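You operate a simulated robot arm through the tools that you are given. There is no shell and no other tool.

You are at the controls of a simulated robot arm. One attempt, no reset.

JOB
Hang the four keys from the desk on the pegs with their numbers.

It is judged by the outcome, as a careful person would: the job done as asked, and still so three seconds after it is handed in. It fails if anything else is knocked over, pushed out of place, dropped, spilled or broken.

ROBOT AND FRAMES
A 7-joint arm with a two-finger parallel gripper, fixed in place. Base frame: the origin is on the floor under the middle of its stand, x ahead of it, y to its left, z up. Units: mm, rad, N and s.
With the tool pointing down near the work surface it reaches from about 260 to 720 mm from the base axis. Its first joint turns from -2.897 to 2.897 rad. Payload 1.57 kg.
The tool frame sits at the grasp point between the pads (the TCP): z along the fingers, y along the line on which they close. The tips reach 30 mm beyond it. Largest opening 80 mm; finger width 17, thickness 12; the body of the gripper, 40 by 82 mm, starts 80 mm behind the TCP.
Orientation is that of the tool frame in the base frame, as a unit quaternion [x, y, z, w]. With the fingers straight down and closing along the base's y, the tool's x points along the base's -x, its y along +y and its z along -z.

CONTROLS
- The arm moves only by the tool send_rows. Its argument "moves" is a list of rows, each an object (a shift or turn left out is 0, a gripper value left out holds the last) with "slide": the shift along the tool's x, y, z in mm, a list of three; "delta_rot": the turn, a rotation vector about the tool's x, y, z in rad, a list of three. In form: [{"slide": [tx, ty, tz], "delta_rot": [wx, wy, wz]}, ...]. A call has 1 to 20 rows; each row is the pose to reach, as a shift and turn from the pose commanded when the call began, along the tool's axes at that moment. "gripper" is the opening, from 0 (shut) to 1 (fully open), set as the call begins (left out, the last holds). Rows are played at 5 a second. More than 50 mm and 0.15 rad between two rows, or a gripper value outside its range, and nothing of the call is played. A pose out of reach is approached as far as the arm can. The call stops where the force on the tool passes 40 N (or 10 N more than at its start, if that is more) or the arm is blocked; 0.2 s more then pass. Each finger travels about 72 mm/s and halts on what it meets, pressing with about 32 N; the grip force reading is that of the motor and also rises with nothing between the fingers. The clock runs only during rows and for 0.2 s after the last one: add rows that repeat a pose to give the fingers time. The reply holds the time, the measured pose of the TCP, the force on the tool along the base axes, the opening and the grip force, in the units named above and with some noise, with the torque about the TCP (base axes, N m) and any sound that the robot's microphone picked up, and new pictures: "show" is both (left out), scene, wrist or none.
- Cameras (640 x 400 px; columns grow to the right, rows downward): "scene" is fixed at [219.1, 501.2, 1621.9]; the picture's right is [-0.63, -0.78, 0.00], its down [-0.57, 0.46, -0.68] and it looks along [0.53, -0.43, -0.73] (base axes); focal length 337 px, centre (320, 200). "wrist" rides on the gripper at [72, -7, -122] in the tool frame; the picture's right is [0.09, 1.00, 0.00], its down [-0.84, 0.08, -0.54] and it looks along [-0.54, 0.05, 0.84] (tool axes); focal length 238 px, centre (320, 200). There is no depth. A picture from a camera that has moved, and an enlarged one, comes with that camera's place and axes in the base frame and with its lens.
- raise_lower(by): slides the trunk up (or, below 0, down) by that many mm; the arm rides with it, the base frame stays. It gives what a move gives, with no picture.
- enlarge(camera, box): a new picture of the part [left, top, right, bottom] of that camera's present view, enlarged. The clock stands still meanwhile.
- job_done(): hands the job in; it is judged then, once.

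Nothing tells you positions but the pictures and the camera data. Unless the task says otherwise, let go and move clear before handing in.

The tools are called after ">>>" as name(argument=value, ...) on one line, values as JSON. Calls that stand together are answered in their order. send_rows: Moves the arm, as the interface text tells. Its arguments: {"type":"object","properties":{"moves":{"type":"array"},"gripper":{"type":"number"},"show":{"type":"string","enum":["both","scene","wrist","none"]}},"required":["moves"]} The other tools are called the same way: raise_lower (by) moves the trunk up or down; enlarge (camera, box) takes an enlarged picture of a part of a camera's view; job_done () hands the job in.

At the start:

```text
time: 0.0
tool_pos: [402.8, 84.8, 1249.2]
ee_rot: [0.0, 1.0, 0.0, 0.0]
contact_force: [-1.0, -0.6, -0.8]
wrist_torque: [-0.02, 0.0, 0.0]
width: 80.0
finger_force: 0.0
trunk travel left (down, up): [-50.0, 65.0]
```

scene: 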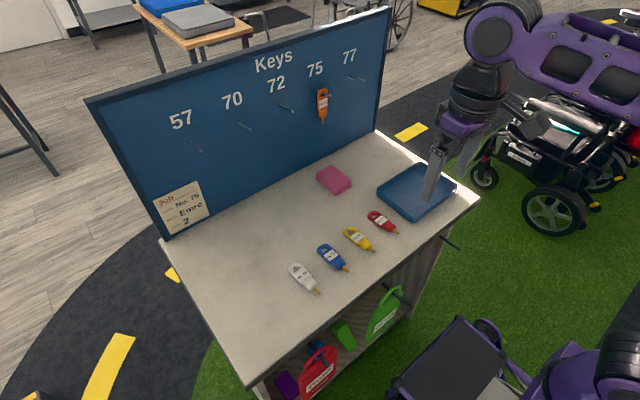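
wrist: 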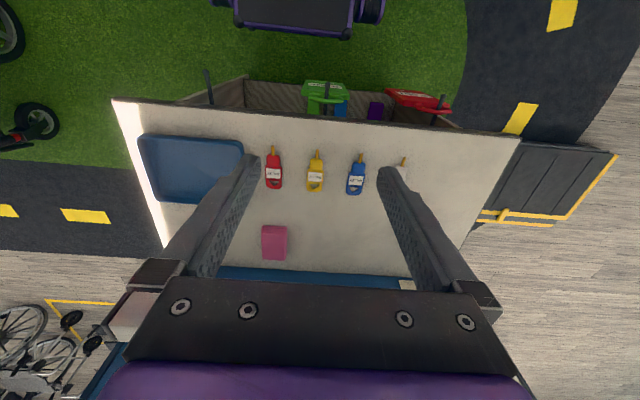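

I see a desk with a blue key board (pegs 57, 70, 72, 75, 77; an orange key already hangs on 75) and four keys (white, blue, yellow, red) on the desk. First I'll look closer at the key numbers and the pegs.

>>> enlarge(camera="scene", box=[280, 200, 410, 300])

>>> enlarge(camera="scene", box=[160, 40, 380, 160])

>>> enlarge(camera="wrist", box=[240, 130, 430, 250])

>>> enlarge(camera="scene", box=[140, 170, 220, 240])

```text
4.00 times, centred on (345, 250) of scene
camera zoom: at [219.1, 501.2, 1621.9], right [-0.63, -0.78, 0.0], down [-0.57, 0.46, -0.68], along [0.53, -0.43, -0.73], focal length 1348 px, centre (220, 0)
```

zoom: 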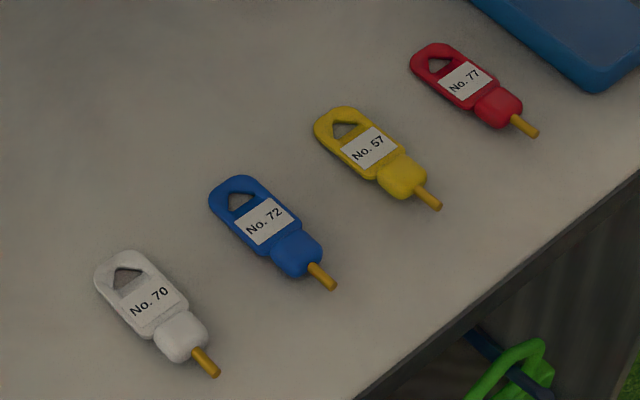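

```text
2.91 times, centred on (270, 100) of scene
camera zoom: at [219.1, 501.2, 1621.9], right [-0.63, -0.78, 0.0], down [-0.57, 0.46, -0.68], along [0.53, -0.43, -0.73], focal length 981 px, centre (466, 491)
```

zoom: 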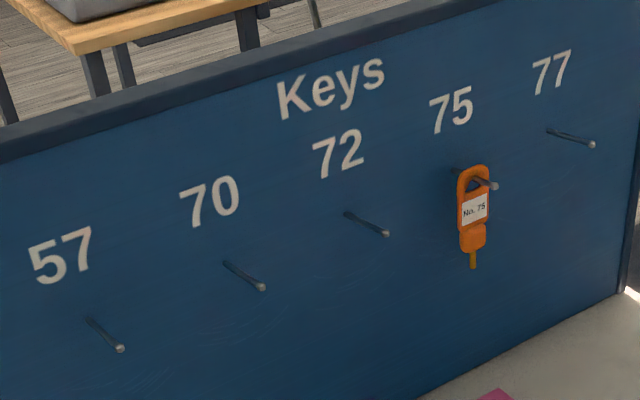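

```text
3.33 times, centred on (335, 190) of wrist
camera zoom: at [330.9, 78.6, 1371.1], right [-0.09, 1.0, 0.0], down [0.84, 0.08, 0.54], along [0.54, 0.05, -0.84], focal length 794 px, centre (270, 233)
```

zoom: 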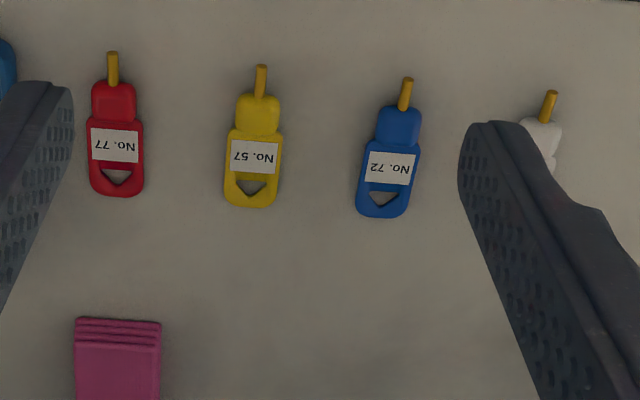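

```text
5.71 times, centred on (180, 205) of scene
camera zoom: at [219.1, 501.2, 1621.9], right [-0.63, -0.78, 0.0], down [-0.57, 0.46, -0.68], along [0.53, -0.43, -0.73], focal length 1926 px, centre (1120, 171)
```

zoom: 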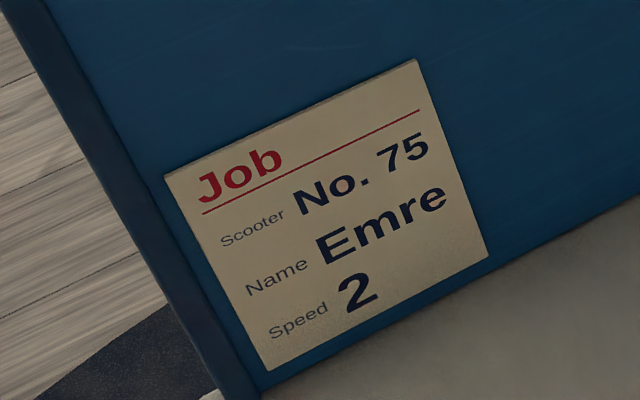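

The labels read white = 70, blue = 72, yellow = 57 and red = 77. By triangulation the desk top is at z≈900, the board face at x≈890 and the pegs near z≈1155, with the keys around x≈570 and y≈0/90/180/270 (red, yellow, blue, white). I'll lower the wrist camera above the blue key for a closer look.

>>> send_rows(moves=[{"slide": [-8, 19, 28]}, {"slide": [-16, 38, 56]}, {"slide": [-24, 57, 84]}, {"slide": [-32, 76, 112]}, {"slide": [-37, 95, 140]}, {"slide": [-37, 95, 140]}], gripper=1.0)

```text
time: 1.4
tool_pos: [438.9, 180.9, 1108.7]
ee_rot: [-0.001, 1.0, 0.0, -0.001]
contact_force: [-0.2, 0.5, -0.1]
wrist_torque: [0.01, -0.03, -0.01]
width: 79.7
finger_force: 0.1
trunk travel left (down, up): [-50.0, 65.0]
camera wrist: at [366.8, 174.0, 1231.3], right [-0.09, 1.0, 0.0], down [0.84, 0.08, 0.54], along [0.54, 0.05, -0.84], focal length 238 px, centre (320, 200)
```

scene: 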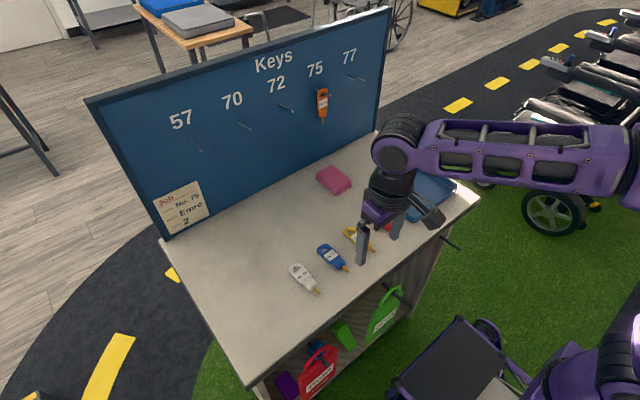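
wrist: 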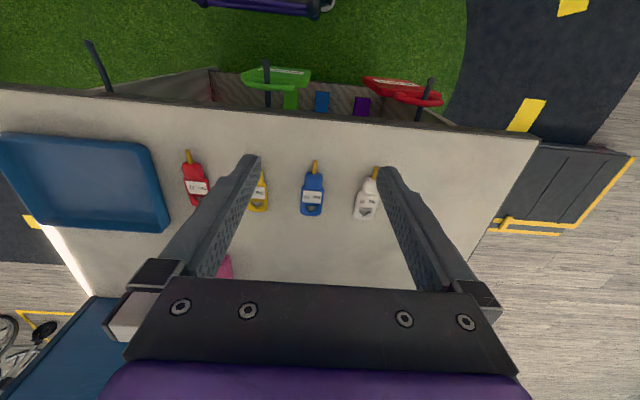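

>>> enlarge(camera="wrist", box=[270, 150, 390, 225])

>>> enlarge(camera="scene", box=[285, 230, 365, 300])

```text
5.33 times, centred on (330, 188) of wrist
camera zoom: at [366.8, 174.0, 1231.3], right [-0.09, 1.0, 0.0], down [0.84, 0.08, 0.54], along [0.54, 0.05, -0.84], focal length 1271 px, centre (267, 267)
```

zoom: 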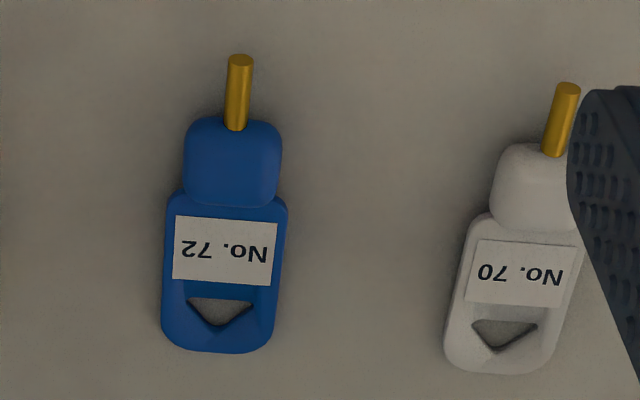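

```text
5.71 times, centred on (325, 265) of scene
camera zoom: at [219.1, 501.2, 1621.9], right [-0.63, -0.78, 0.0], down [-0.57, 0.46, -0.68], along [0.53, -0.43, -0.73], focal length 1926 px, centre (291, -171)
```

zoom: 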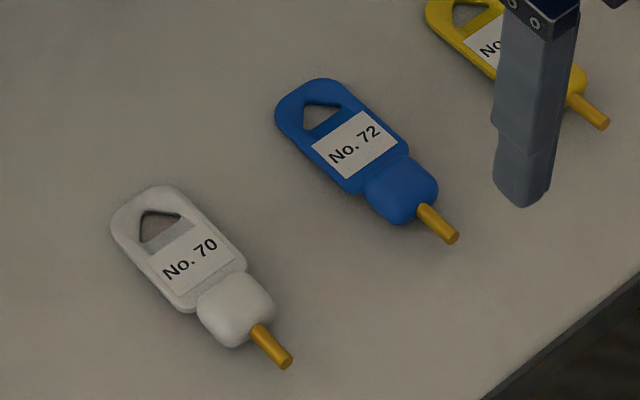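

The keys lie almost exactly along base x: brass tip at x≈508, hole centre at ≈593, end at ≈610. Before picking one up, I'll tilt the tool forward and move part-way towards the pegs, to check reach and see the pegs up close.

>>> send_rows(moves=[{"slide": [-18, -6, -4], "delta_rot": [0, -0.1, 0]}, {"slide": [-36, -12, -8], "delta_rot": [0, -0.2, 0]}, {"slide": [-54, -18, -12], "delta_rot": [0, -0.3, 0]}, {"slide": [-72, -24, -16], "delta_rot": [0, -0.4, 0]}, {"slide": [-90, -30, -20], "delta_rot": [0, -0.5, 0]}, {"slide": [-108, -36, -24], "delta_rot": [0, -0.6, 0]}, {"slide": [-126, -42, -28], "delta_rot": [0, -0.7, 0]}, {"slide": [-144, -48, -32], "delta_rot": [0, -0.8, 0]}, {"slide": [-162, -54, -36], "delta_rot": [0, -0.9, 0]}, {"slide": [-180, -60, -40], "delta_rot": [0, -1.0, 0]}, {"slide": [-198, -66, -42], "delta_rot": [0, -1.1, 0]}, {"slide": [-216, -72, -44], "delta_rot": [0, -1.2, 0]}, {"slide": [-234, -80, -46], "delta_rot": [0, -1.3, 0]}, {"slide": [-250, -86, -48], "delta_rot": [0, -1.4, 0]}, {"slide": [-250, -86, -48], "delta_rot": [0, -1.4, 0]}])

```text
time: 4.6
tool_pos: [690.5, 94.3, 1156.6]
ee_rot: [-0.001, 0.764, 0.002, 0.645]
contact_force: [0.9, -0.5, -1.0]
wrist_torque: [0.01, 0.0, 0.04]
width: 80.0
finger_force: 0.1
out of reach, approached as far as the arm can: row 12
trunk travel left (down, up): [-50.0, 65.0]
camera wrist: at [557.4, 88.0, 1107.0], right [-0.02, 1.0, -0.09], down [-0.39, 0.08, 0.92], along [0.92, 0.05, 0.39], focal length 238 px, centre (320, 200)
```

scene: 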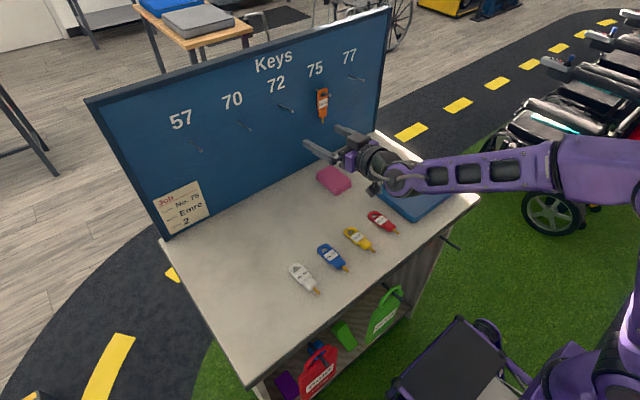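
wrist: 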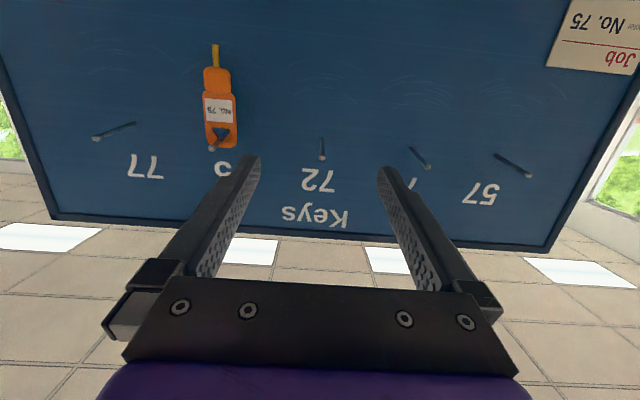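

The arm reaches this pose and the wrist camera sees every peg. I'll zoom in to locate the pegs accurately.

>>> enlarge(camera="wrist", box=[290, 110, 354, 150])

>>> enlarge(camera="wrist", box=[400, 130, 550, 220])

>>> enlarge(camera="wrist", box=[80, 30, 250, 180])

>>> enlarge(camera="scene", box=[170, 110, 300, 170])

>>> enlarge(camera="scene", box=[270, 50, 380, 130])

```text
10.00 times, centred on (322, 130) of wrist
camera zoom: at [557.4, 88.0, 1107.0], right [-0.02, 1.0, -0.09], down [-0.39, 0.08, 0.92], along [0.92, 0.05, 0.39], focal length 2384 px, centre (300, 900)
```

zoom: 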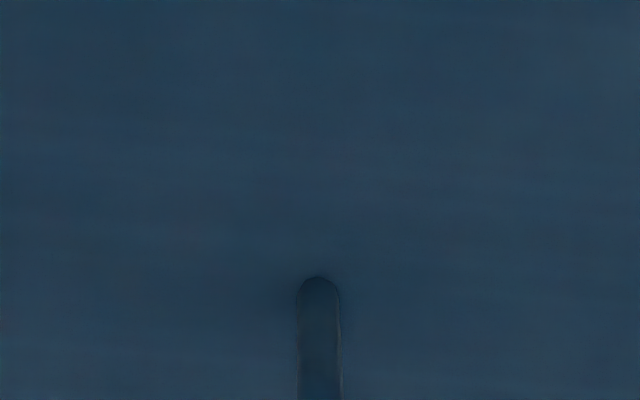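

```text
4.27 times, centred on (475, 175) of wrist
camera zoom: at [557.4, 88.0, 1107.0], right [-0.02, 1.0, -0.09], down [-0.39, 0.08, 0.92], along [0.92, 0.05, 0.39], focal length 1017 px, centre (-341, 307)
```

zoom: 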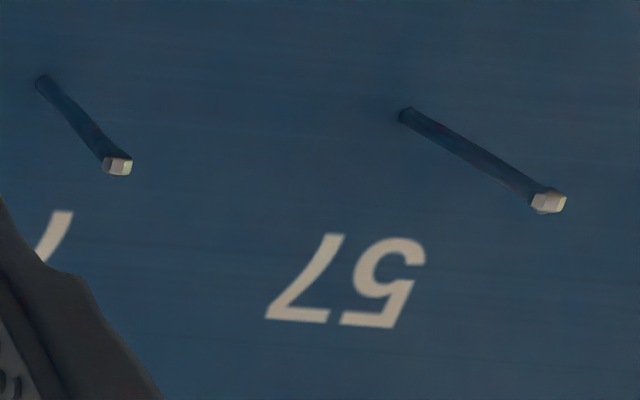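

```text
2.67 times, centred on (165, 105) of wrist
camera zoom: at [557.4, 88.0, 1107.0], right [-0.02, 1.0, -0.09], down [-0.39, 0.08, 0.92], along [0.92, 0.05, 0.39], focal length 636 px, centre (733, 453)
```

zoom: 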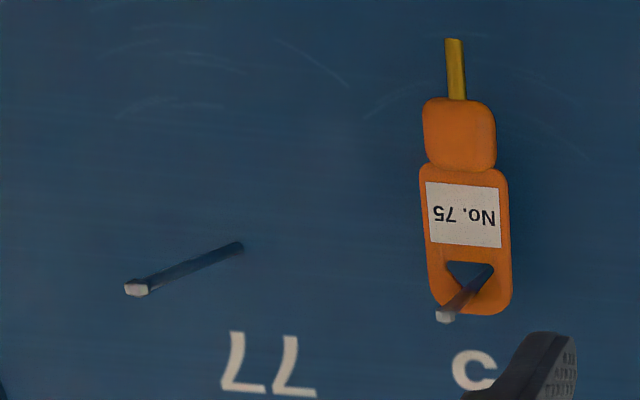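

```text
4.92 times, centred on (235, 140) of scene
camera zoom: at [219.1, 501.2, 1621.9], right [-0.63, -0.78, 0.0], down [-0.57, 0.46, -0.68], along [0.53, -0.43, -0.73], focal length 1659 px, centre (738, 495)
```

zoom: 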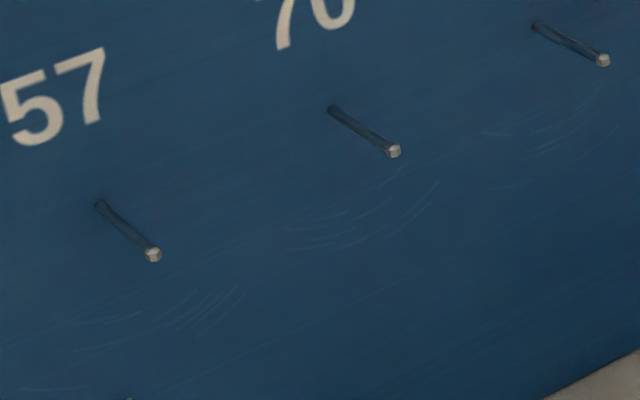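

```text
5.00 times, centred on (325, 90) of scene
camera zoom: at [219.1, 501.2, 1621.9], right [-0.63, -0.78, 0.0], down [-0.57, 0.46, -0.68], along [0.53, -0.43, -0.73], focal length 1685 px, centre (295, 750)
```

zoom: 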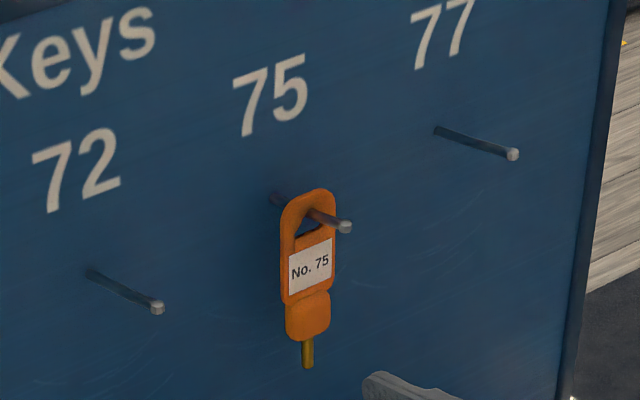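

Triangulated pegs: tips at x≈819, z≈1168, bases at x≈882, z≈1157.5, so they rise about 9° outward. Their y positions are 57→341, 70→221, 72→101, 75→-19 and 77→-139. Next I go back to tool-down above the blue key (x≈570, y≈180).

>>> send_rows(moves=[{"slide": [0, 0, 0], "delta_rot": [0, 0.14, 0]}, {"slide": [3.5, 2.6, -3], "delta_rot": [0, 0.28, 0]}, {"slide": [9.3, 6.9, -8.1], "delta_rot": [0, 0.42, 0]}, {"slide": [17.4, 13, -15.2], "delta_rot": [0, 0.56, 0]}, {"slide": [29, 21.6, -25.4], "delta_rot": [0, 0.7, 0]}, {"slide": [44.1, 32.9, -38.6], "delta_rot": [0, 0.84, 0]}, {"slide": [60.4, 45, -52.8], "delta_rot": [0, 0.98, 0]}, {"slide": [78.9, 58.8, -69], "delta_rot": [0, 1.12, 0]}, {"slide": [97.5, 72.7, -85.3], "delta_rot": [0, 1.26, 0]}, {"slide": [116.1, 86.5, -101.5], "delta_rot": [0, 1.4, 0]}, {"slide": [116.1, 86.5, -101.5], "delta_rot": [0, 1.4, 0]}])

```text
time: 7.0
tool_pos: [569.1, 182.4, 1057.7]
ee_rot: [-0.001, 1.0, -0.001, -0.001]
contact_force: [0.0, 0.1, 0.5]
wrist_torque: [0.0, 0.01, 0.01]
width: 80.0
finger_force: 0.1
out of reach, approached as far as the arm can: row 2, 3
trunk travel left (down, up): [-50.0, 65.0]
camera wrist: at [498.1, 174.7, 1181.2], right [-0.09, 1.0, 0.0], down [0.84, 0.08, 0.54], along [0.54, 0.05, -0.84], focal length 238 px, centre (320, 200)
```

scene: 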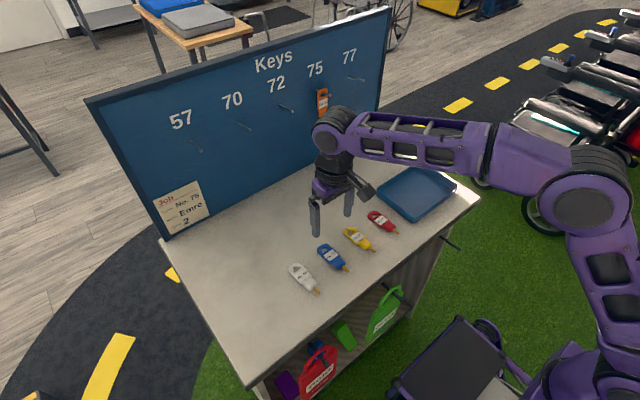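
wrist: 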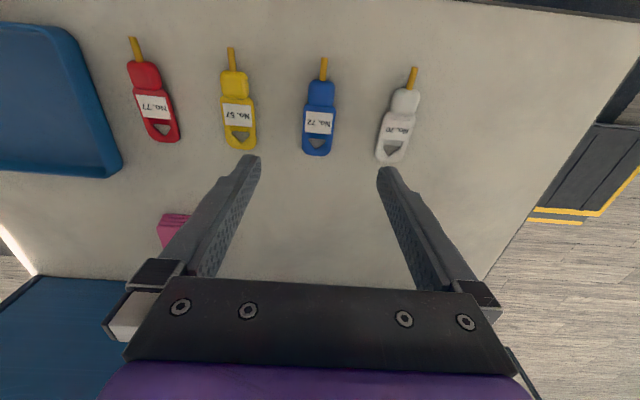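

I'm above the blue key now. I'll zoom in to refine its exact pose before descending.

>>> enlarge(camera="wrist", box=[270, 45, 430, 170])

>>> enlarge(camera="wrist", box=[110, 25, 270, 150])

```text
3.20 times, centred on (350, 108) of wrist
camera zoom: at [498.1, 174.7, 1181.2], right [-0.09, 1.0, 0.0], down [0.84, 0.08, 0.54], along [0.54, 0.05, -0.84], focal length 763 px, centre (224, 496)
```

zoom: 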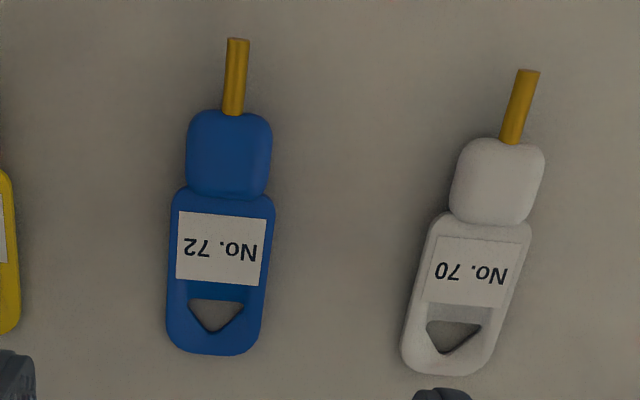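

```text
3.20 times, centred on (190, 88) of wrist
camera zoom: at [498.1, 174.7, 1181.2], right [-0.09, 1.0, 0.0], down [0.84, 0.08, 0.54], along [0.54, 0.05, -0.84], focal length 763 px, centre (736, 560)
```

zoom: 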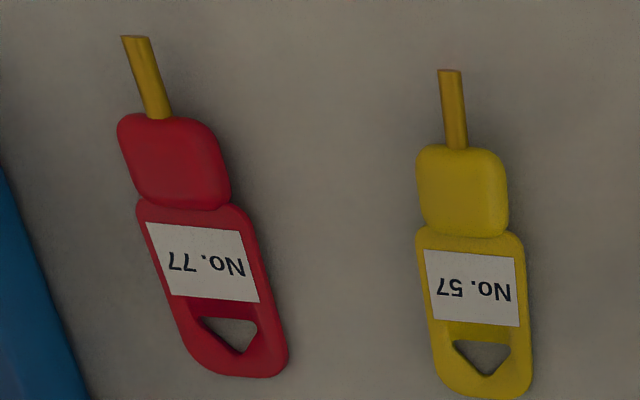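

The blue key sits under the gripper, about 1.4 mm off in y, with its hole roughly 19–34 mm ahead of the grip point. I'll descend to just above the desk with the fingers straddling it.

>>> send_rows(moves=[{"slide": [0, -1.4, 25]}, {"slide": [0, -1.4, 50]}, {"slide": [0, -1.4, 75]}, {"slide": [0, -1.4, 95]}, {"slide": [0, -1.4, 110]}, {"slide": [0, -1.4, 120]}, {"slide": [0, -1.4, 124]}, {"slide": [0, -1.4, 124]}, {"slide": [0, -1.4, 124]}])

```text
time: 9.0
tool_pos: [569.5, 179.1, 935.9]
ee_rot: [0.0, 1.0, 0.0, 0.0]
contact_force: [-1.2, 0.0, -0.7]
wrist_torque: [-0.01, 0.02, 0.0]
width: 79.9
finger_force: 0.0
trunk travel left (down, up): [-50.0, 65.0]
camera wrist: at [497.5, 172.7, 1058.2], right [-0.09, 1.0, 0.0], down [0.84, 0.08, 0.54], along [0.54, 0.05, -0.84], focal length 238 px, centre (320, 200)
```

scene: 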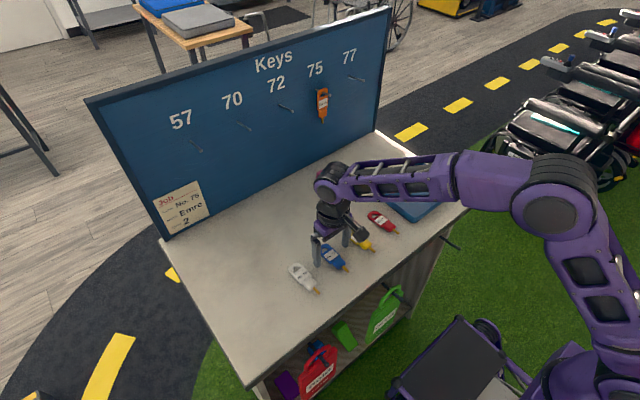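
wrist: 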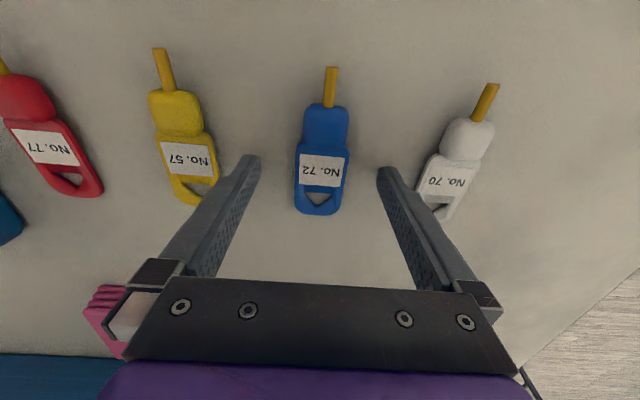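

The fingers straddle the blue key with the label centred. I'll ease down in small steps to find the desk surface by force.

>>> send_rows(moves=[{"slide": [0, 0, 1]}, {"slide": [0, 0, 2]}, {"slide": [0, 0, 2]}], show="none")

>>> enlarge(camera="wrist", box=[230, 60, 410, 230])

```text
time: 9.8
tool_pos: [568.6, 181.1, 935.1]
ee_rot: [-0.001, 1.0, 0.0, 0.0]
contact_force: [0.3, -0.5, 0.5]
wrist_torque: [-0.02, 0.01, 0.02]
width: 80.0
finger_force: 0.1
trunk travel left (down, up): [-50.0, 65.0]
```

```text
2.35 times, centred on (320, 145) of wrist
camera zoom: at [498.0, 172.7, 1056.0], right [-0.09, 1.0, 0.0], down [0.84, 0.08, 0.54], along [0.54, 0.05, -0.84], focal length 561 px, centre (320, 329)
```

zoom: 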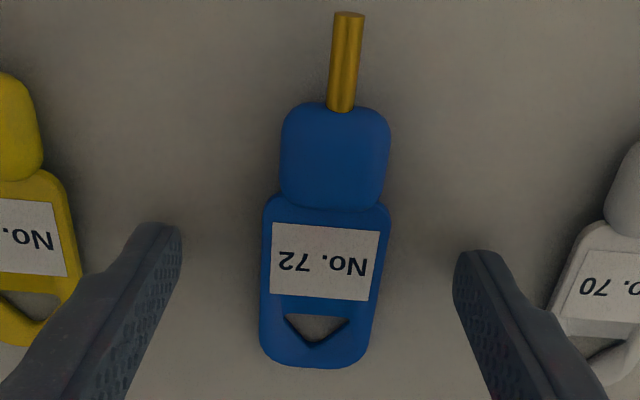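

>>> send_rows(moves=[{"slide": [0, 0, 1]}, {"slide": [0, 0, 1]}], show="none")

```text
time: 10.4
tool_pos: [570.4, 180.0, 933.1]
ee_rot: [-0.001, 1.0, 0.0, 0.0]
contact_force: [0.1, -0.5, -0.5]
wrist_torque: [-0.02, 0.01, -0.01]
width: 80.1
finger_force: 0.1
trunk travel left (down, up): [-50.0, 65.0]
```

>>> send_rows(moves=[{"slide": [0, 0, 1]}, {"slide": [0, 0, 1]}], show="none")

```text
time: 11.0
tool_pos: [570.2, 180.0, 931.3]
ee_rot: [-0.002, 1.0, 0.0, -0.001]
contact_force: [-0.7, -0.4, -0.2]
wrist_torque: [0.01, -0.01, 0.03]
width: 80.2
finger_force: 0.1
trunk travel left (down, up): [-50.0, 65.0]
```

>>> send_rows(moves=[{"slide": [0, 0, 1]}, {"slide": [0, 0, 1]}], show="none")

```text
time: 11.6
tool_pos: [569.8, 180.0, 931.2]
ee_rot: [-0.001, 1.0, 0.001, 0.0]
contact_force: [-0.7, -1.1, 0.1]
wrist_torque: [0.0, 0.01, -0.02]
width: 80.1
finger_force: 0.1
trunk travel left (down, up): [-50.0, 65.0]
```

>>> send_rows(moves=[{"slide": [0, 0, 1]}, {"slide": [0, 0, 1]}], show="none")

```text
time: 12.2
tool_pos: [570.5, 179.5, 928.7]
ee_rot: [0.0, 1.0, 0.0, 0.001]
contact_force: [-0.1, -0.9, 2.0]
wrist_torque: [-0.1, 0.02, -0.01]
width: 79.7
finger_force: 0.0
trunk travel left (down, up): [-50.0, 65.0]
```

I felt light desk contact at TCP z≈929, so the desk is at ≈899. I'll back up 1.2 mm and close on the key.

>>> send_rows(moves=[{"slide": [0, 0, -1.2]}, {"slide": [0, 0, -1.2]}], show="none")

>>> send_rows(moves=[{"slide": [0, 0, 0]}, {"slide": [0, 0, 0]}, {"slide": [0, 0, 0]}, {"slide": [0, 0, 0]}, {"slide": [0, 0, 0]}], gripper=0.0, show="both")

```text
time: 12.8
tool_pos: [569.3, 179.2, 930.9]
ee_rot: [0.0, 1.0, 0.0, -0.001]
contact_force: [0.5, 0.4, 0.0]
wrist_torque: [-0.02, -0.05, -0.02]
width: 80.2
finger_force: 0.0
trunk travel left (down, up): [-50.0, 65.0]
```

```text
time: 14.0
tool_pos: [570.7, 179.3, 930.3]
ee_rot: [-0.001, 1.0, -0.001, -0.001]
contact_force: [0.3, 0.3, 0.2]
wrist_torque: [-0.01, 0.01, -0.01]
width: 34.7
finger_force: 32.2
trunk travel left (down, up): [-50.0, 65.0]
camera wrist: at [498.1, 172.2, 1053.2], right [-0.09, 1.0, 0.0], down [0.84, 0.08, 0.54], along [0.54, 0.05, -0.84], focal length 238 px, centre (320, 200)
```

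scene: 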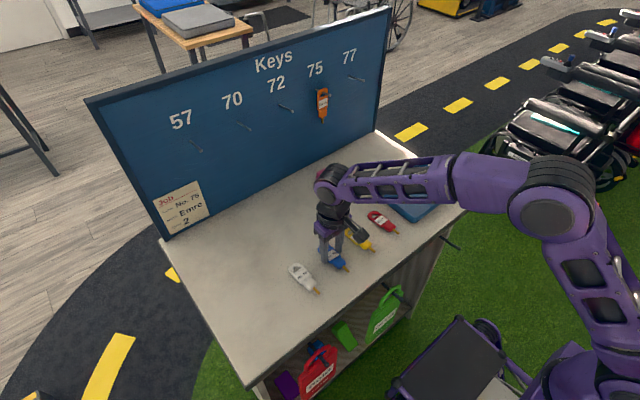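
wrist: 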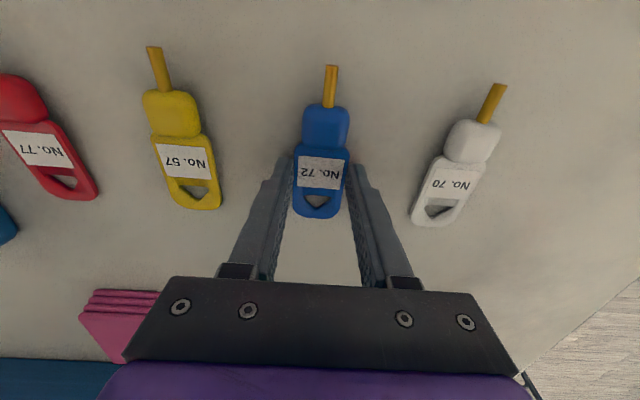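

The key is gripped at 34.7 mm wide. I'll lift it and check the hold.

>>> send_rows(moves=[{"slide": [0, 0, -8]}, {"slide": [0, 0, -25]}, {"slide": [0, 0, -50]}, {"slide": [0, 0, -85]}, {"slide": [0, 0, -120]}, {"slide": [0, 0, -120]}], show="wrist")

>>> enlarge(camera="wrist", box=[250, 50, 390, 230])

```text
time: 15.4
tool_pos: [568.8, 178.3, 1049.9]
ee_rot: [0.0, 1.0, 0.0, 0.001]
contact_force: [-0.1, 0.2, 0.8]
wrist_torque: [-0.01, 0.01, -0.02]
width: 34.6
finger_force: 31.8
trunk travel left (down, up): [-50.0, 65.0]
camera wrist: at [496.5, 172.5, 1172.1], right [-0.09, 1.0, 0.0], down [0.84, 0.08, 0.54], along [0.54, 0.05, -0.84], focal length 238 px, centre (320, 200)
```

wrist: 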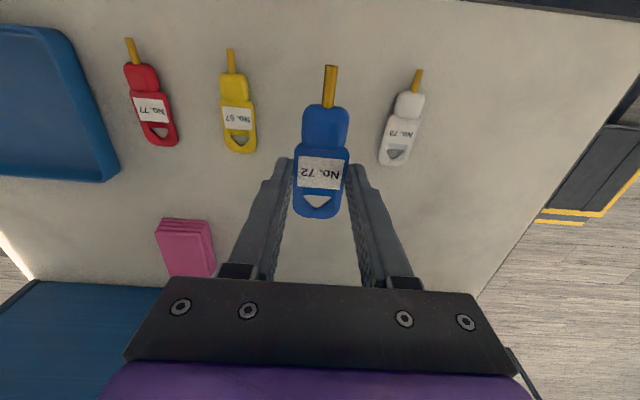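

```text
2.22 times, centred on (320, 140) of wrist
camera zoom: at [496.5, 172.5, 1172.1], right [-0.09, 1.0, 0.0], down [0.84, 0.08, 0.54], along [0.54, 0.05, -0.84], focal length 530 px, centre (320, 333)
```

zoom: 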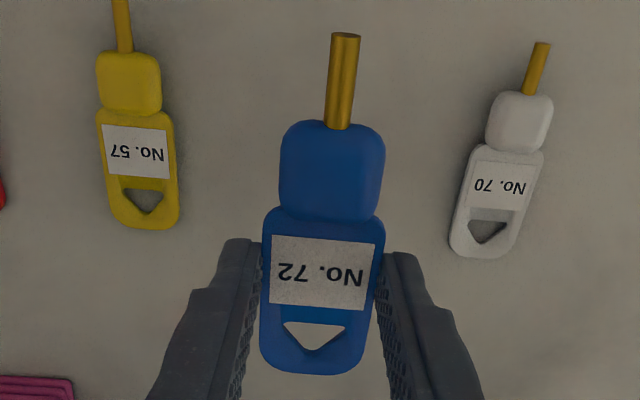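

>>> enlarge(camera="wrist", box=[285, 180, 355, 225])

>>> enlarge(camera="scene", box=[300, 190, 370, 240])

```text
8.89 times, centred on (320, 202) of wrist
camera zoom: at [496.5, 172.5, 1172.1], right [-0.09, 1.0, 0.0], down [0.84, 0.08, 0.54], along [0.54, 0.05, -0.84], focal length 2119 px, centre (320, 178)
```

zoom: 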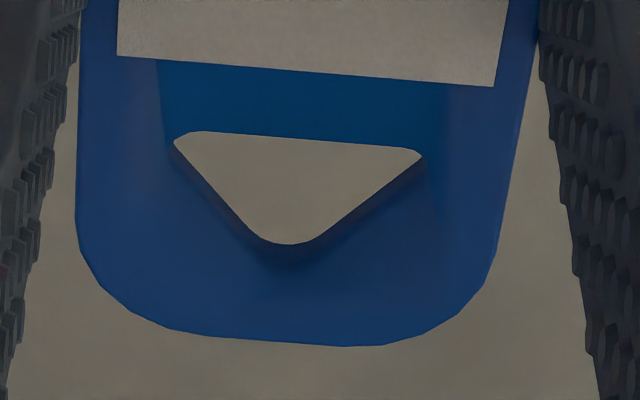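

```text
8.00 times, centred on (335, 215) of scene
camera zoom: at [219.1, 501.2, 1621.9], right [-0.63, -0.78, 0.0], down [-0.57, 0.46, -0.68], along [0.53, -0.43, -0.73], focal length 2697 px, centre (200, 80)
```

zoom: 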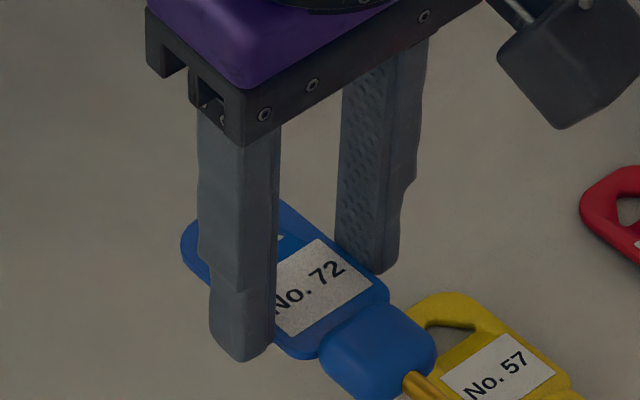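

The key is firmly held, with its hole about 26 mm above the grip axis and centred. I'll carry it to the robot's centre line (y≈0), tilt the tool forward there to avoid the wrist singularity, and stop well short of the board.

>>> send_rows(moves=[{"slide": [-7.2, -25.7, -11.4]}, {"slide": [-14.3, -51.3, -22.8]}, {"slide": [-21.5, -77, -34.2]}, {"slide": [-28.7, -102.6, -45.5]}, {"slide": [-35.9, -128.3, -56.9]}, {"slide": [-43, -154, -68.3]}, {"slide": [-50.2, -179.6, -79.7]}, {"slide": [-56.9, -179.6, -81.4], "delta_rot": [0, -0.1175, 0]}, {"slide": [-63.6, -179.6, -83.1], "delta_rot": [0, -0.235, 0]}, {"slide": [-70.3, -179.6, -84.8], "delta_rot": [0, -0.3525, 0]}, {"slide": [-77, -179.6, -86.5], "delta_rot": [0, -0.47, 0]}, {"slide": [-83.7, -179.6, -88.2], "delta_rot": [0, -0.5875, 0]}, {"slide": [-90.4, -179.6, -89.9], "delta_rot": [0, -0.705, 0]}, {"slide": [-97.1, -179.6, -91.6], "delta_rot": [0, -0.8225, 0]}, {"slide": [-103.8, -179.6, -93.3], "delta_rot": [0, -0.94, 0]}, {"slide": [-110.5, -179.6, -95], "delta_rot": [0, -1.0575, 0]}, {"slide": [-117.2, -179.6, -96.7], "delta_rot": [0, -1.175, 0]}, {"slide": [-123.9, -179.6, -98.4], "delta_rot": [0, -1.2925, 0]}, {"slide": [-130.6, -179.6, -100.1], "delta_rot": [0, -1.41, 0]}, {"slide": [-130.6, -179.6, -100.1], "delta_rot": [0, -1.41, 0]}])

```text
time: 19.6
tool_pos: [701.3, -0.1, 1150.9]
ee_rot: [0.0, 0.762, 0.0, 0.648]
contact_force: [0.3, -0.3, -0.3]
wrist_torque: [0.01, -0.03, 0.01]
width: 34.6
finger_force: 32.2
trunk travel left (down, up): [-50.0, 65.0]
camera wrist: at [569.4, -6.3, 1099.6], right [-0.02, 1.0, -0.09], down [-0.4, 0.08, 0.91], along [0.92, 0.05, 0.4], focal length 238 px, centre (320, 200)
```

scene: 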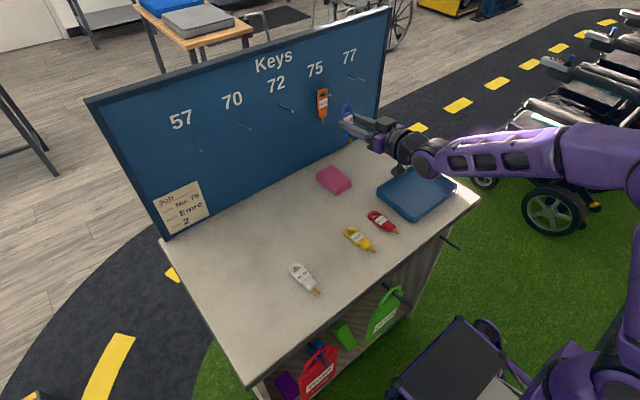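
wrist: 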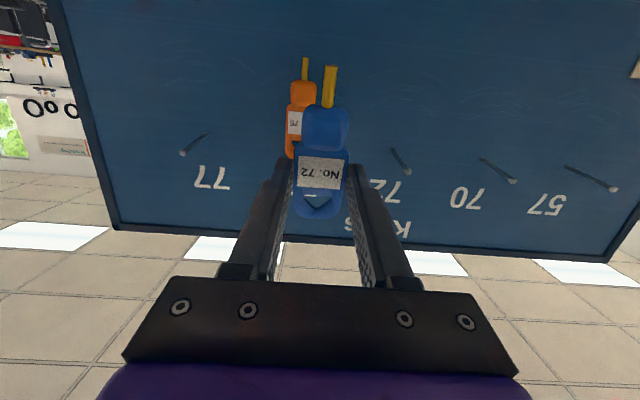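

The tilt worked with no reach problems. Now I'll slide sideways to peg 72's line and forward to about 40 mm short of the peg tip.

>>> send_rows(moves=[{"slide": [0, 25, 0]}, {"slide": [0, 50, 0]}, {"slide": [0, 75, 0]}, {"slide": [0, 101, 0]}, {"slide": [-3.5, 101, 15]}, {"slide": [-7, 101, 30]}, {"slide": [-10.4, 101, 46.1]}, {"slide": [-10.4, 101, 46.1]}, {"slide": [-10.4, 101, 46.1]}])

>>> enlarge(camera="wrist", box=[270, 140, 370, 220])

>>> enlarge(camera="scene", box=[260, 90, 340, 150])

```text
time: 21.6
tool_pos: [746.6, 101.1, 1153.7]
ee_rot: [0.0, 0.762, 0.0, 0.648]
contact_force: [1.4, 0.3, -0.9]
wrist_torque: [0.01, 0.01, -0.02]
width: 35.0
finger_force: 32.1
trunk travel left (down, up): [-50.0, 65.0]
camera wrist: at [615.5, 94.2, 1102.5], right [-0.02, 1.0, -0.09], down [-0.4, 0.08, 0.91], along [0.92, 0.05, 0.4], focal length 238 px, centre (320, 200)
```

scene: 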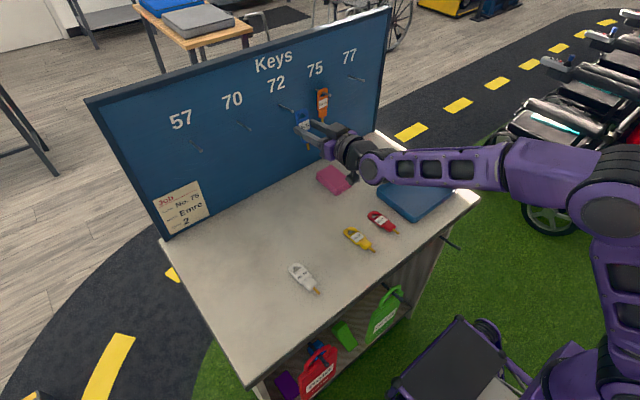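
wrist: 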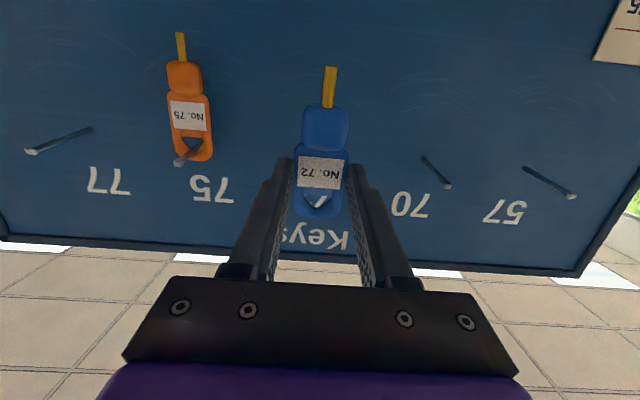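

```text
5.00 times, centred on (320, 180) of wrist
camera zoom: at [615.5, 94.2, 1102.5], right [-0.02, 1.0, -0.09], down [-0.4, 0.08, 0.91], along [0.92, 0.05, 0.4], focal length 1192 px, centre (320, 300)
```

zoom: 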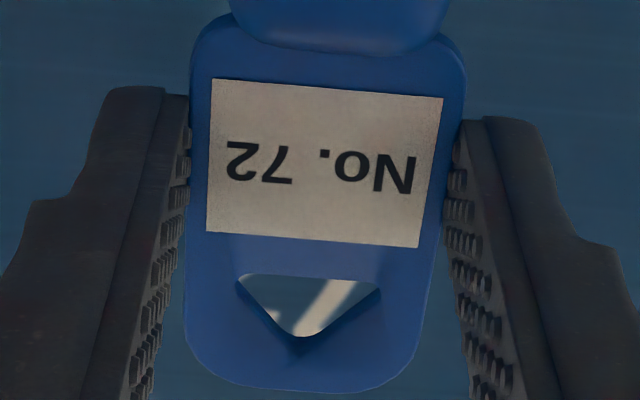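

```text
6.67 times, centred on (300, 120) of scene
camera zoom: at [219.1, 501.2, 1621.9], right [-0.63, -0.78, 0.0], down [-0.57, 0.46, -0.68], along [0.53, -0.43, -0.73], focal length 2247 px, centre (453, 733)
```

zoom: 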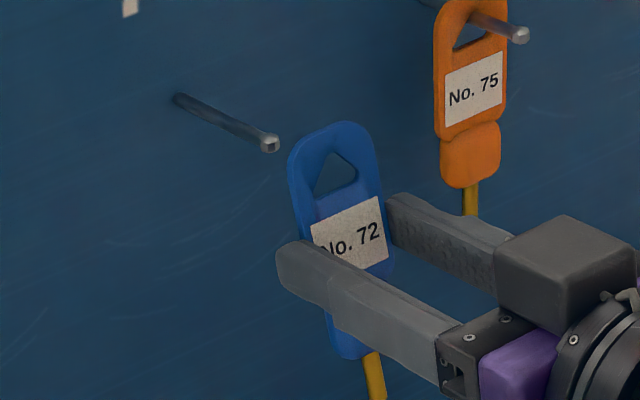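

The hole's position in the scene picture matches my prediction. I'll advance to about 12 mm short of the tip and compare hole and tip directly.

>>> send_rows(moves=[{"slide": [0, 0, 8]}, {"slide": [0, 0, 16]}, {"slide": [0, 0, 24]}, {"slide": [0, 0, 28]}, {"slide": [0, 0, 28]}, {"slide": [0, 0, 28]}])

>>> enlarge(camera="scene", box=[270, 95, 318, 135])

>>> enlarge(camera="wrist", box=[280, 160, 360, 220])

```text
time: 23.0
tool_pos: [775.3, 100.7, 1148.7]
ee_rot: [-0.001, 0.762, 0.001, 0.648]
contact_force: [-0.4, 0.5, 0.0]
wrist_torque: [0.0, -0.02, 0.0]
width: 34.7
finger_force: 31.9
trunk travel left (down, up): [-50.0, 65.0]
camera wrist: at [642.8, 94.0, 1097.3], right [-0.02, 1.0, -0.09], down [-0.4, 0.08, 0.91], along [0.92, 0.05, 0.4], focal length 238 px, centre (320, 200)
```

scene: 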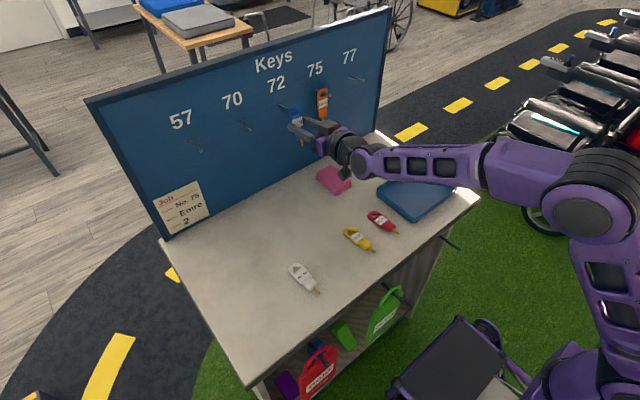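
wrist: 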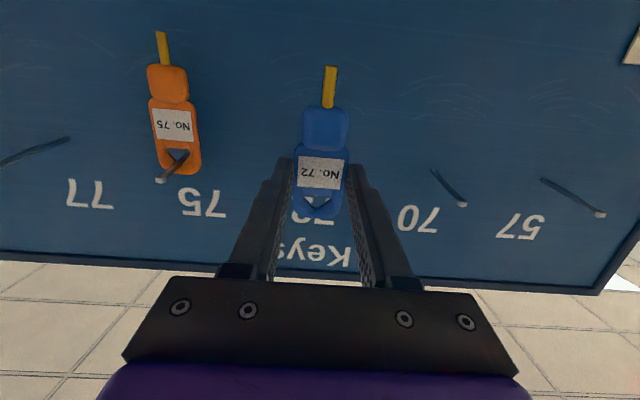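

```text
10.00 times, centred on (294, 115) of scene
camera zoom: at [219.1, 501.2, 1621.9], right [-0.63, -0.78, 0.0], down [-0.57, 0.46, -0.68], along [0.53, -0.43, -0.73], focal length 3371 px, centre (580, 1050)
```

zoom: 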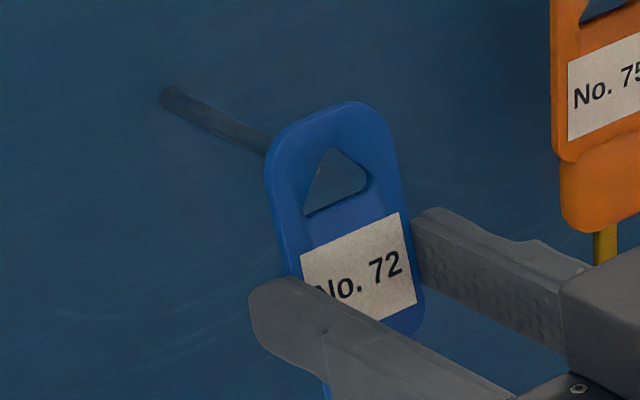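

```text
6.67 times, centred on (320, 190) of wrist
camera zoom: at [642.8, 94.0, 1097.3], right [-0.02, 1.0, -0.09], down [-0.4, 0.08, 0.91], along [0.92, 0.05, 0.4], focal length 1589 px, centre (320, 267)
```

zoom: 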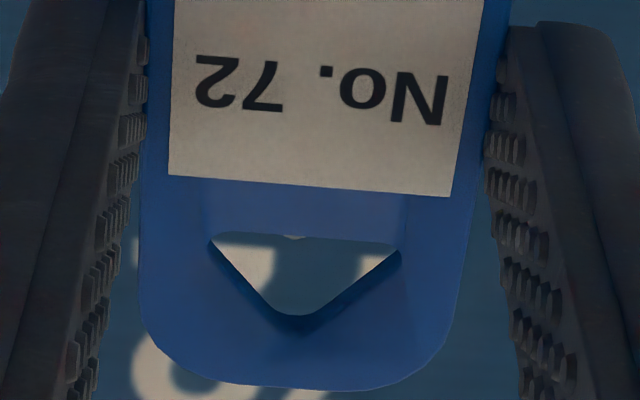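

The peg tip is visible through the hole right where the insertion line needs it, within about 0.5 mm. I'll advance in small steps and watch the force.

>>> send_rows(moves=[{"slide": [0, -0.3, 2]}, {"slide": [0, -0.3, 4]}, {"slide": [0, -0.3, 6]}, {"slide": [0, -0.3, 8]}, {"slide": [0, -0.3, 10]}, {"slide": [0, -0.3, 10]}], show="none")

>>> enlarge(camera="scene", box=[270, 95, 318, 135])

>>> enlarge(camera="wrist", box=[280, 160, 360, 220])

```text
time: 24.4
tool_pos: [784.7, 100.1, 1146.9]
ee_rot: [0.0, 0.762, 0.0, 0.648]
contact_force: [0.2, 0.2, -0.2]
wrist_torque: [0.01, 0.01, 0.0]
width: 34.7
finger_force: 31.6
trunk travel left (down, up): [-50.0, 65.0]
```

```text
10.00 times, centred on (294, 115) of scene
camera zoom: at [219.1, 501.2, 1621.9], right [-0.63, -0.78, 0.0], down [-0.57, 0.46, -0.68], along [0.53, -0.43, -0.73], focal length 3371 px, centre (580, 1050)
```

zoom: 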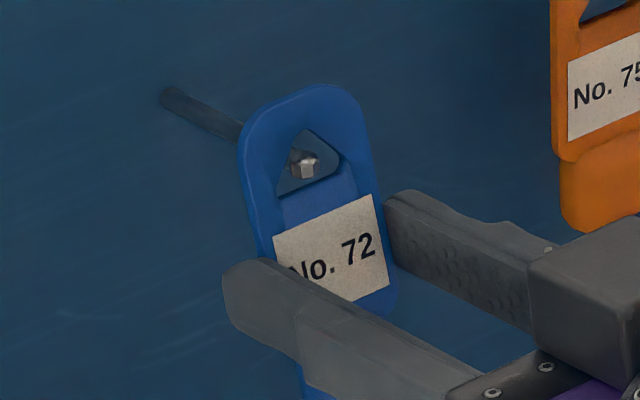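

```text
6.67 times, centred on (320, 190) of wrist
camera zoom: at [653.9, 94.1, 1096.9], right [-0.02, 1.0, -0.09], down [-0.4, 0.08, 0.91], along [0.92, 0.05, 0.4], focal length 1589 px, centre (320, 267)
```

zoom: 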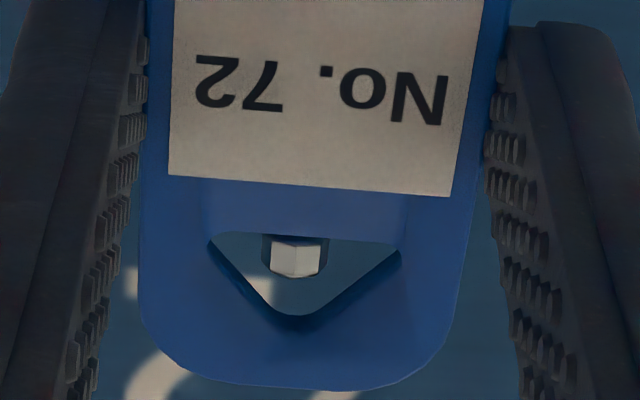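

The peg tip is inside the hole outline but slightly close to the lower edge. I'll nudge the key down 1.2 mm and 0.5 mm sideways, then push on gently.

>>> send_rows(moves=[{"slide": [1.2, -0.5, 0]}, {"slide": [1.2, -0.5, 2]}, {"slide": [1.2, -0.5, 4]}, {"slide": [1.2, -0.5, 4]}], show="none")

>>> enlarge(camera="scene", box=[270, 95, 318, 135])

>>> enlarge(camera="wrist", box=[280, 160, 360, 220])

```text
time: 25.4
tool_pos: [790.9, 100.7, 1145.9]
ee_rot: [0.0, 0.762, 0.0, 0.648]
contact_force: [-0.2, 0.8, -0.3]
wrist_torque: [0.0, -0.04, -0.02]
width: 34.8
finger_force: 31.9
trunk travel left (down, up): [-50.0, 65.0]
```

```text
10.00 times, centred on (294, 115) of scene
camera zoom: at [219.1, 501.2, 1621.9], right [-0.63, -0.78, 0.0], down [-0.57, 0.46, -0.68], along [0.53, -0.43, -0.73], focal length 3371 px, centre (580, 1050)
```

zoom: 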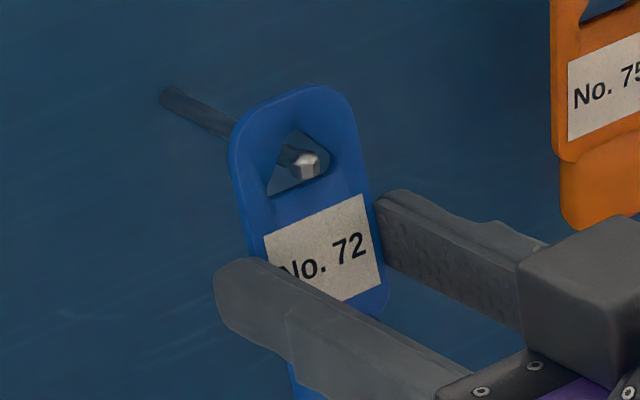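

```text
6.67 times, centred on (320, 190) of wrist
camera zoom: at [657.8, 94.1, 1095.1], right [-0.02, 1.0, -0.09], down [-0.4, 0.08, 0.91], along [0.92, 0.05, 0.4], focal length 1589 px, centre (320, 267)
```

zoom: 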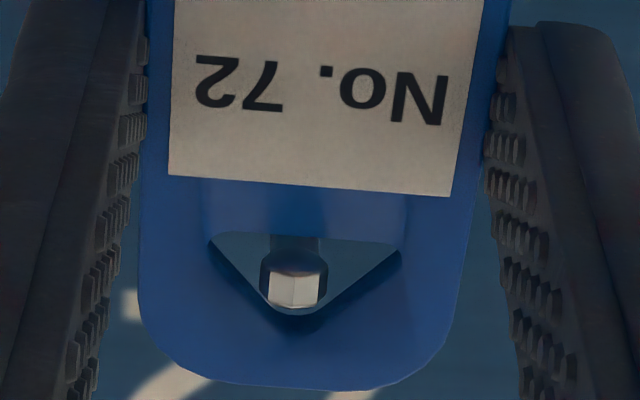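

>>> send_rows(moves=[{"slide": [0, 0, 2]}, {"slide": [0, 0, 4]}, {"slide": [0, 0, 6]}, {"slide": [0, 0, 6]}], show="none")

>>> enlarge(camera="scene", box=[270, 95, 318, 135])

>>> enlarge(camera="wrist", box=[280, 160, 360, 220])

```text
time: 26.4
tool_pos: [795.0, 101.0, 1145.2]
ee_rot: [-0.001, 0.761, 0.001, 0.648]
contact_force: [0.0, 0.5, 0.0]
wrist_torque: [0.0, -0.02, -0.02]
width: 34.6
finger_force: 31.8
trunk travel left (down, up): [-50.0, 65.0]
```

```text
10.00 times, centred on (294, 115) of scene
camera zoom: at [219.1, 501.2, 1621.9], right [-0.63, -0.78, 0.0], down [-0.57, 0.46, -0.68], along [0.53, -0.43, -0.73], focal length 3371 px, centre (580, 1050)
```

zoom: 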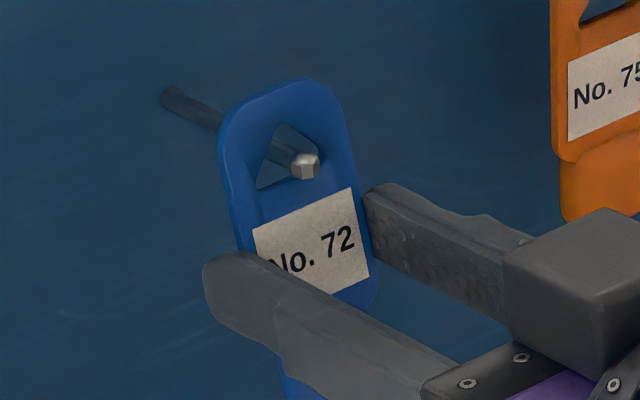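

```text
6.67 times, centred on (320, 190) of wrist
camera zoom: at [663.2, 93.8, 1094.0], right [-0.02, 1.0, -0.09], down [-0.4, 0.08, 0.91], along [0.92, 0.05, 0.4], focal length 1589 px, centre (320, 267)
```

zoom: 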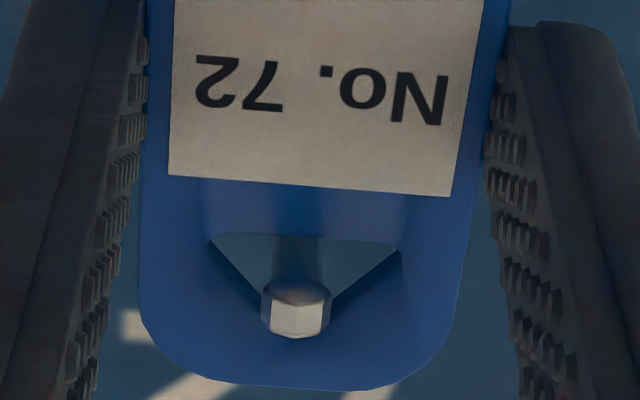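

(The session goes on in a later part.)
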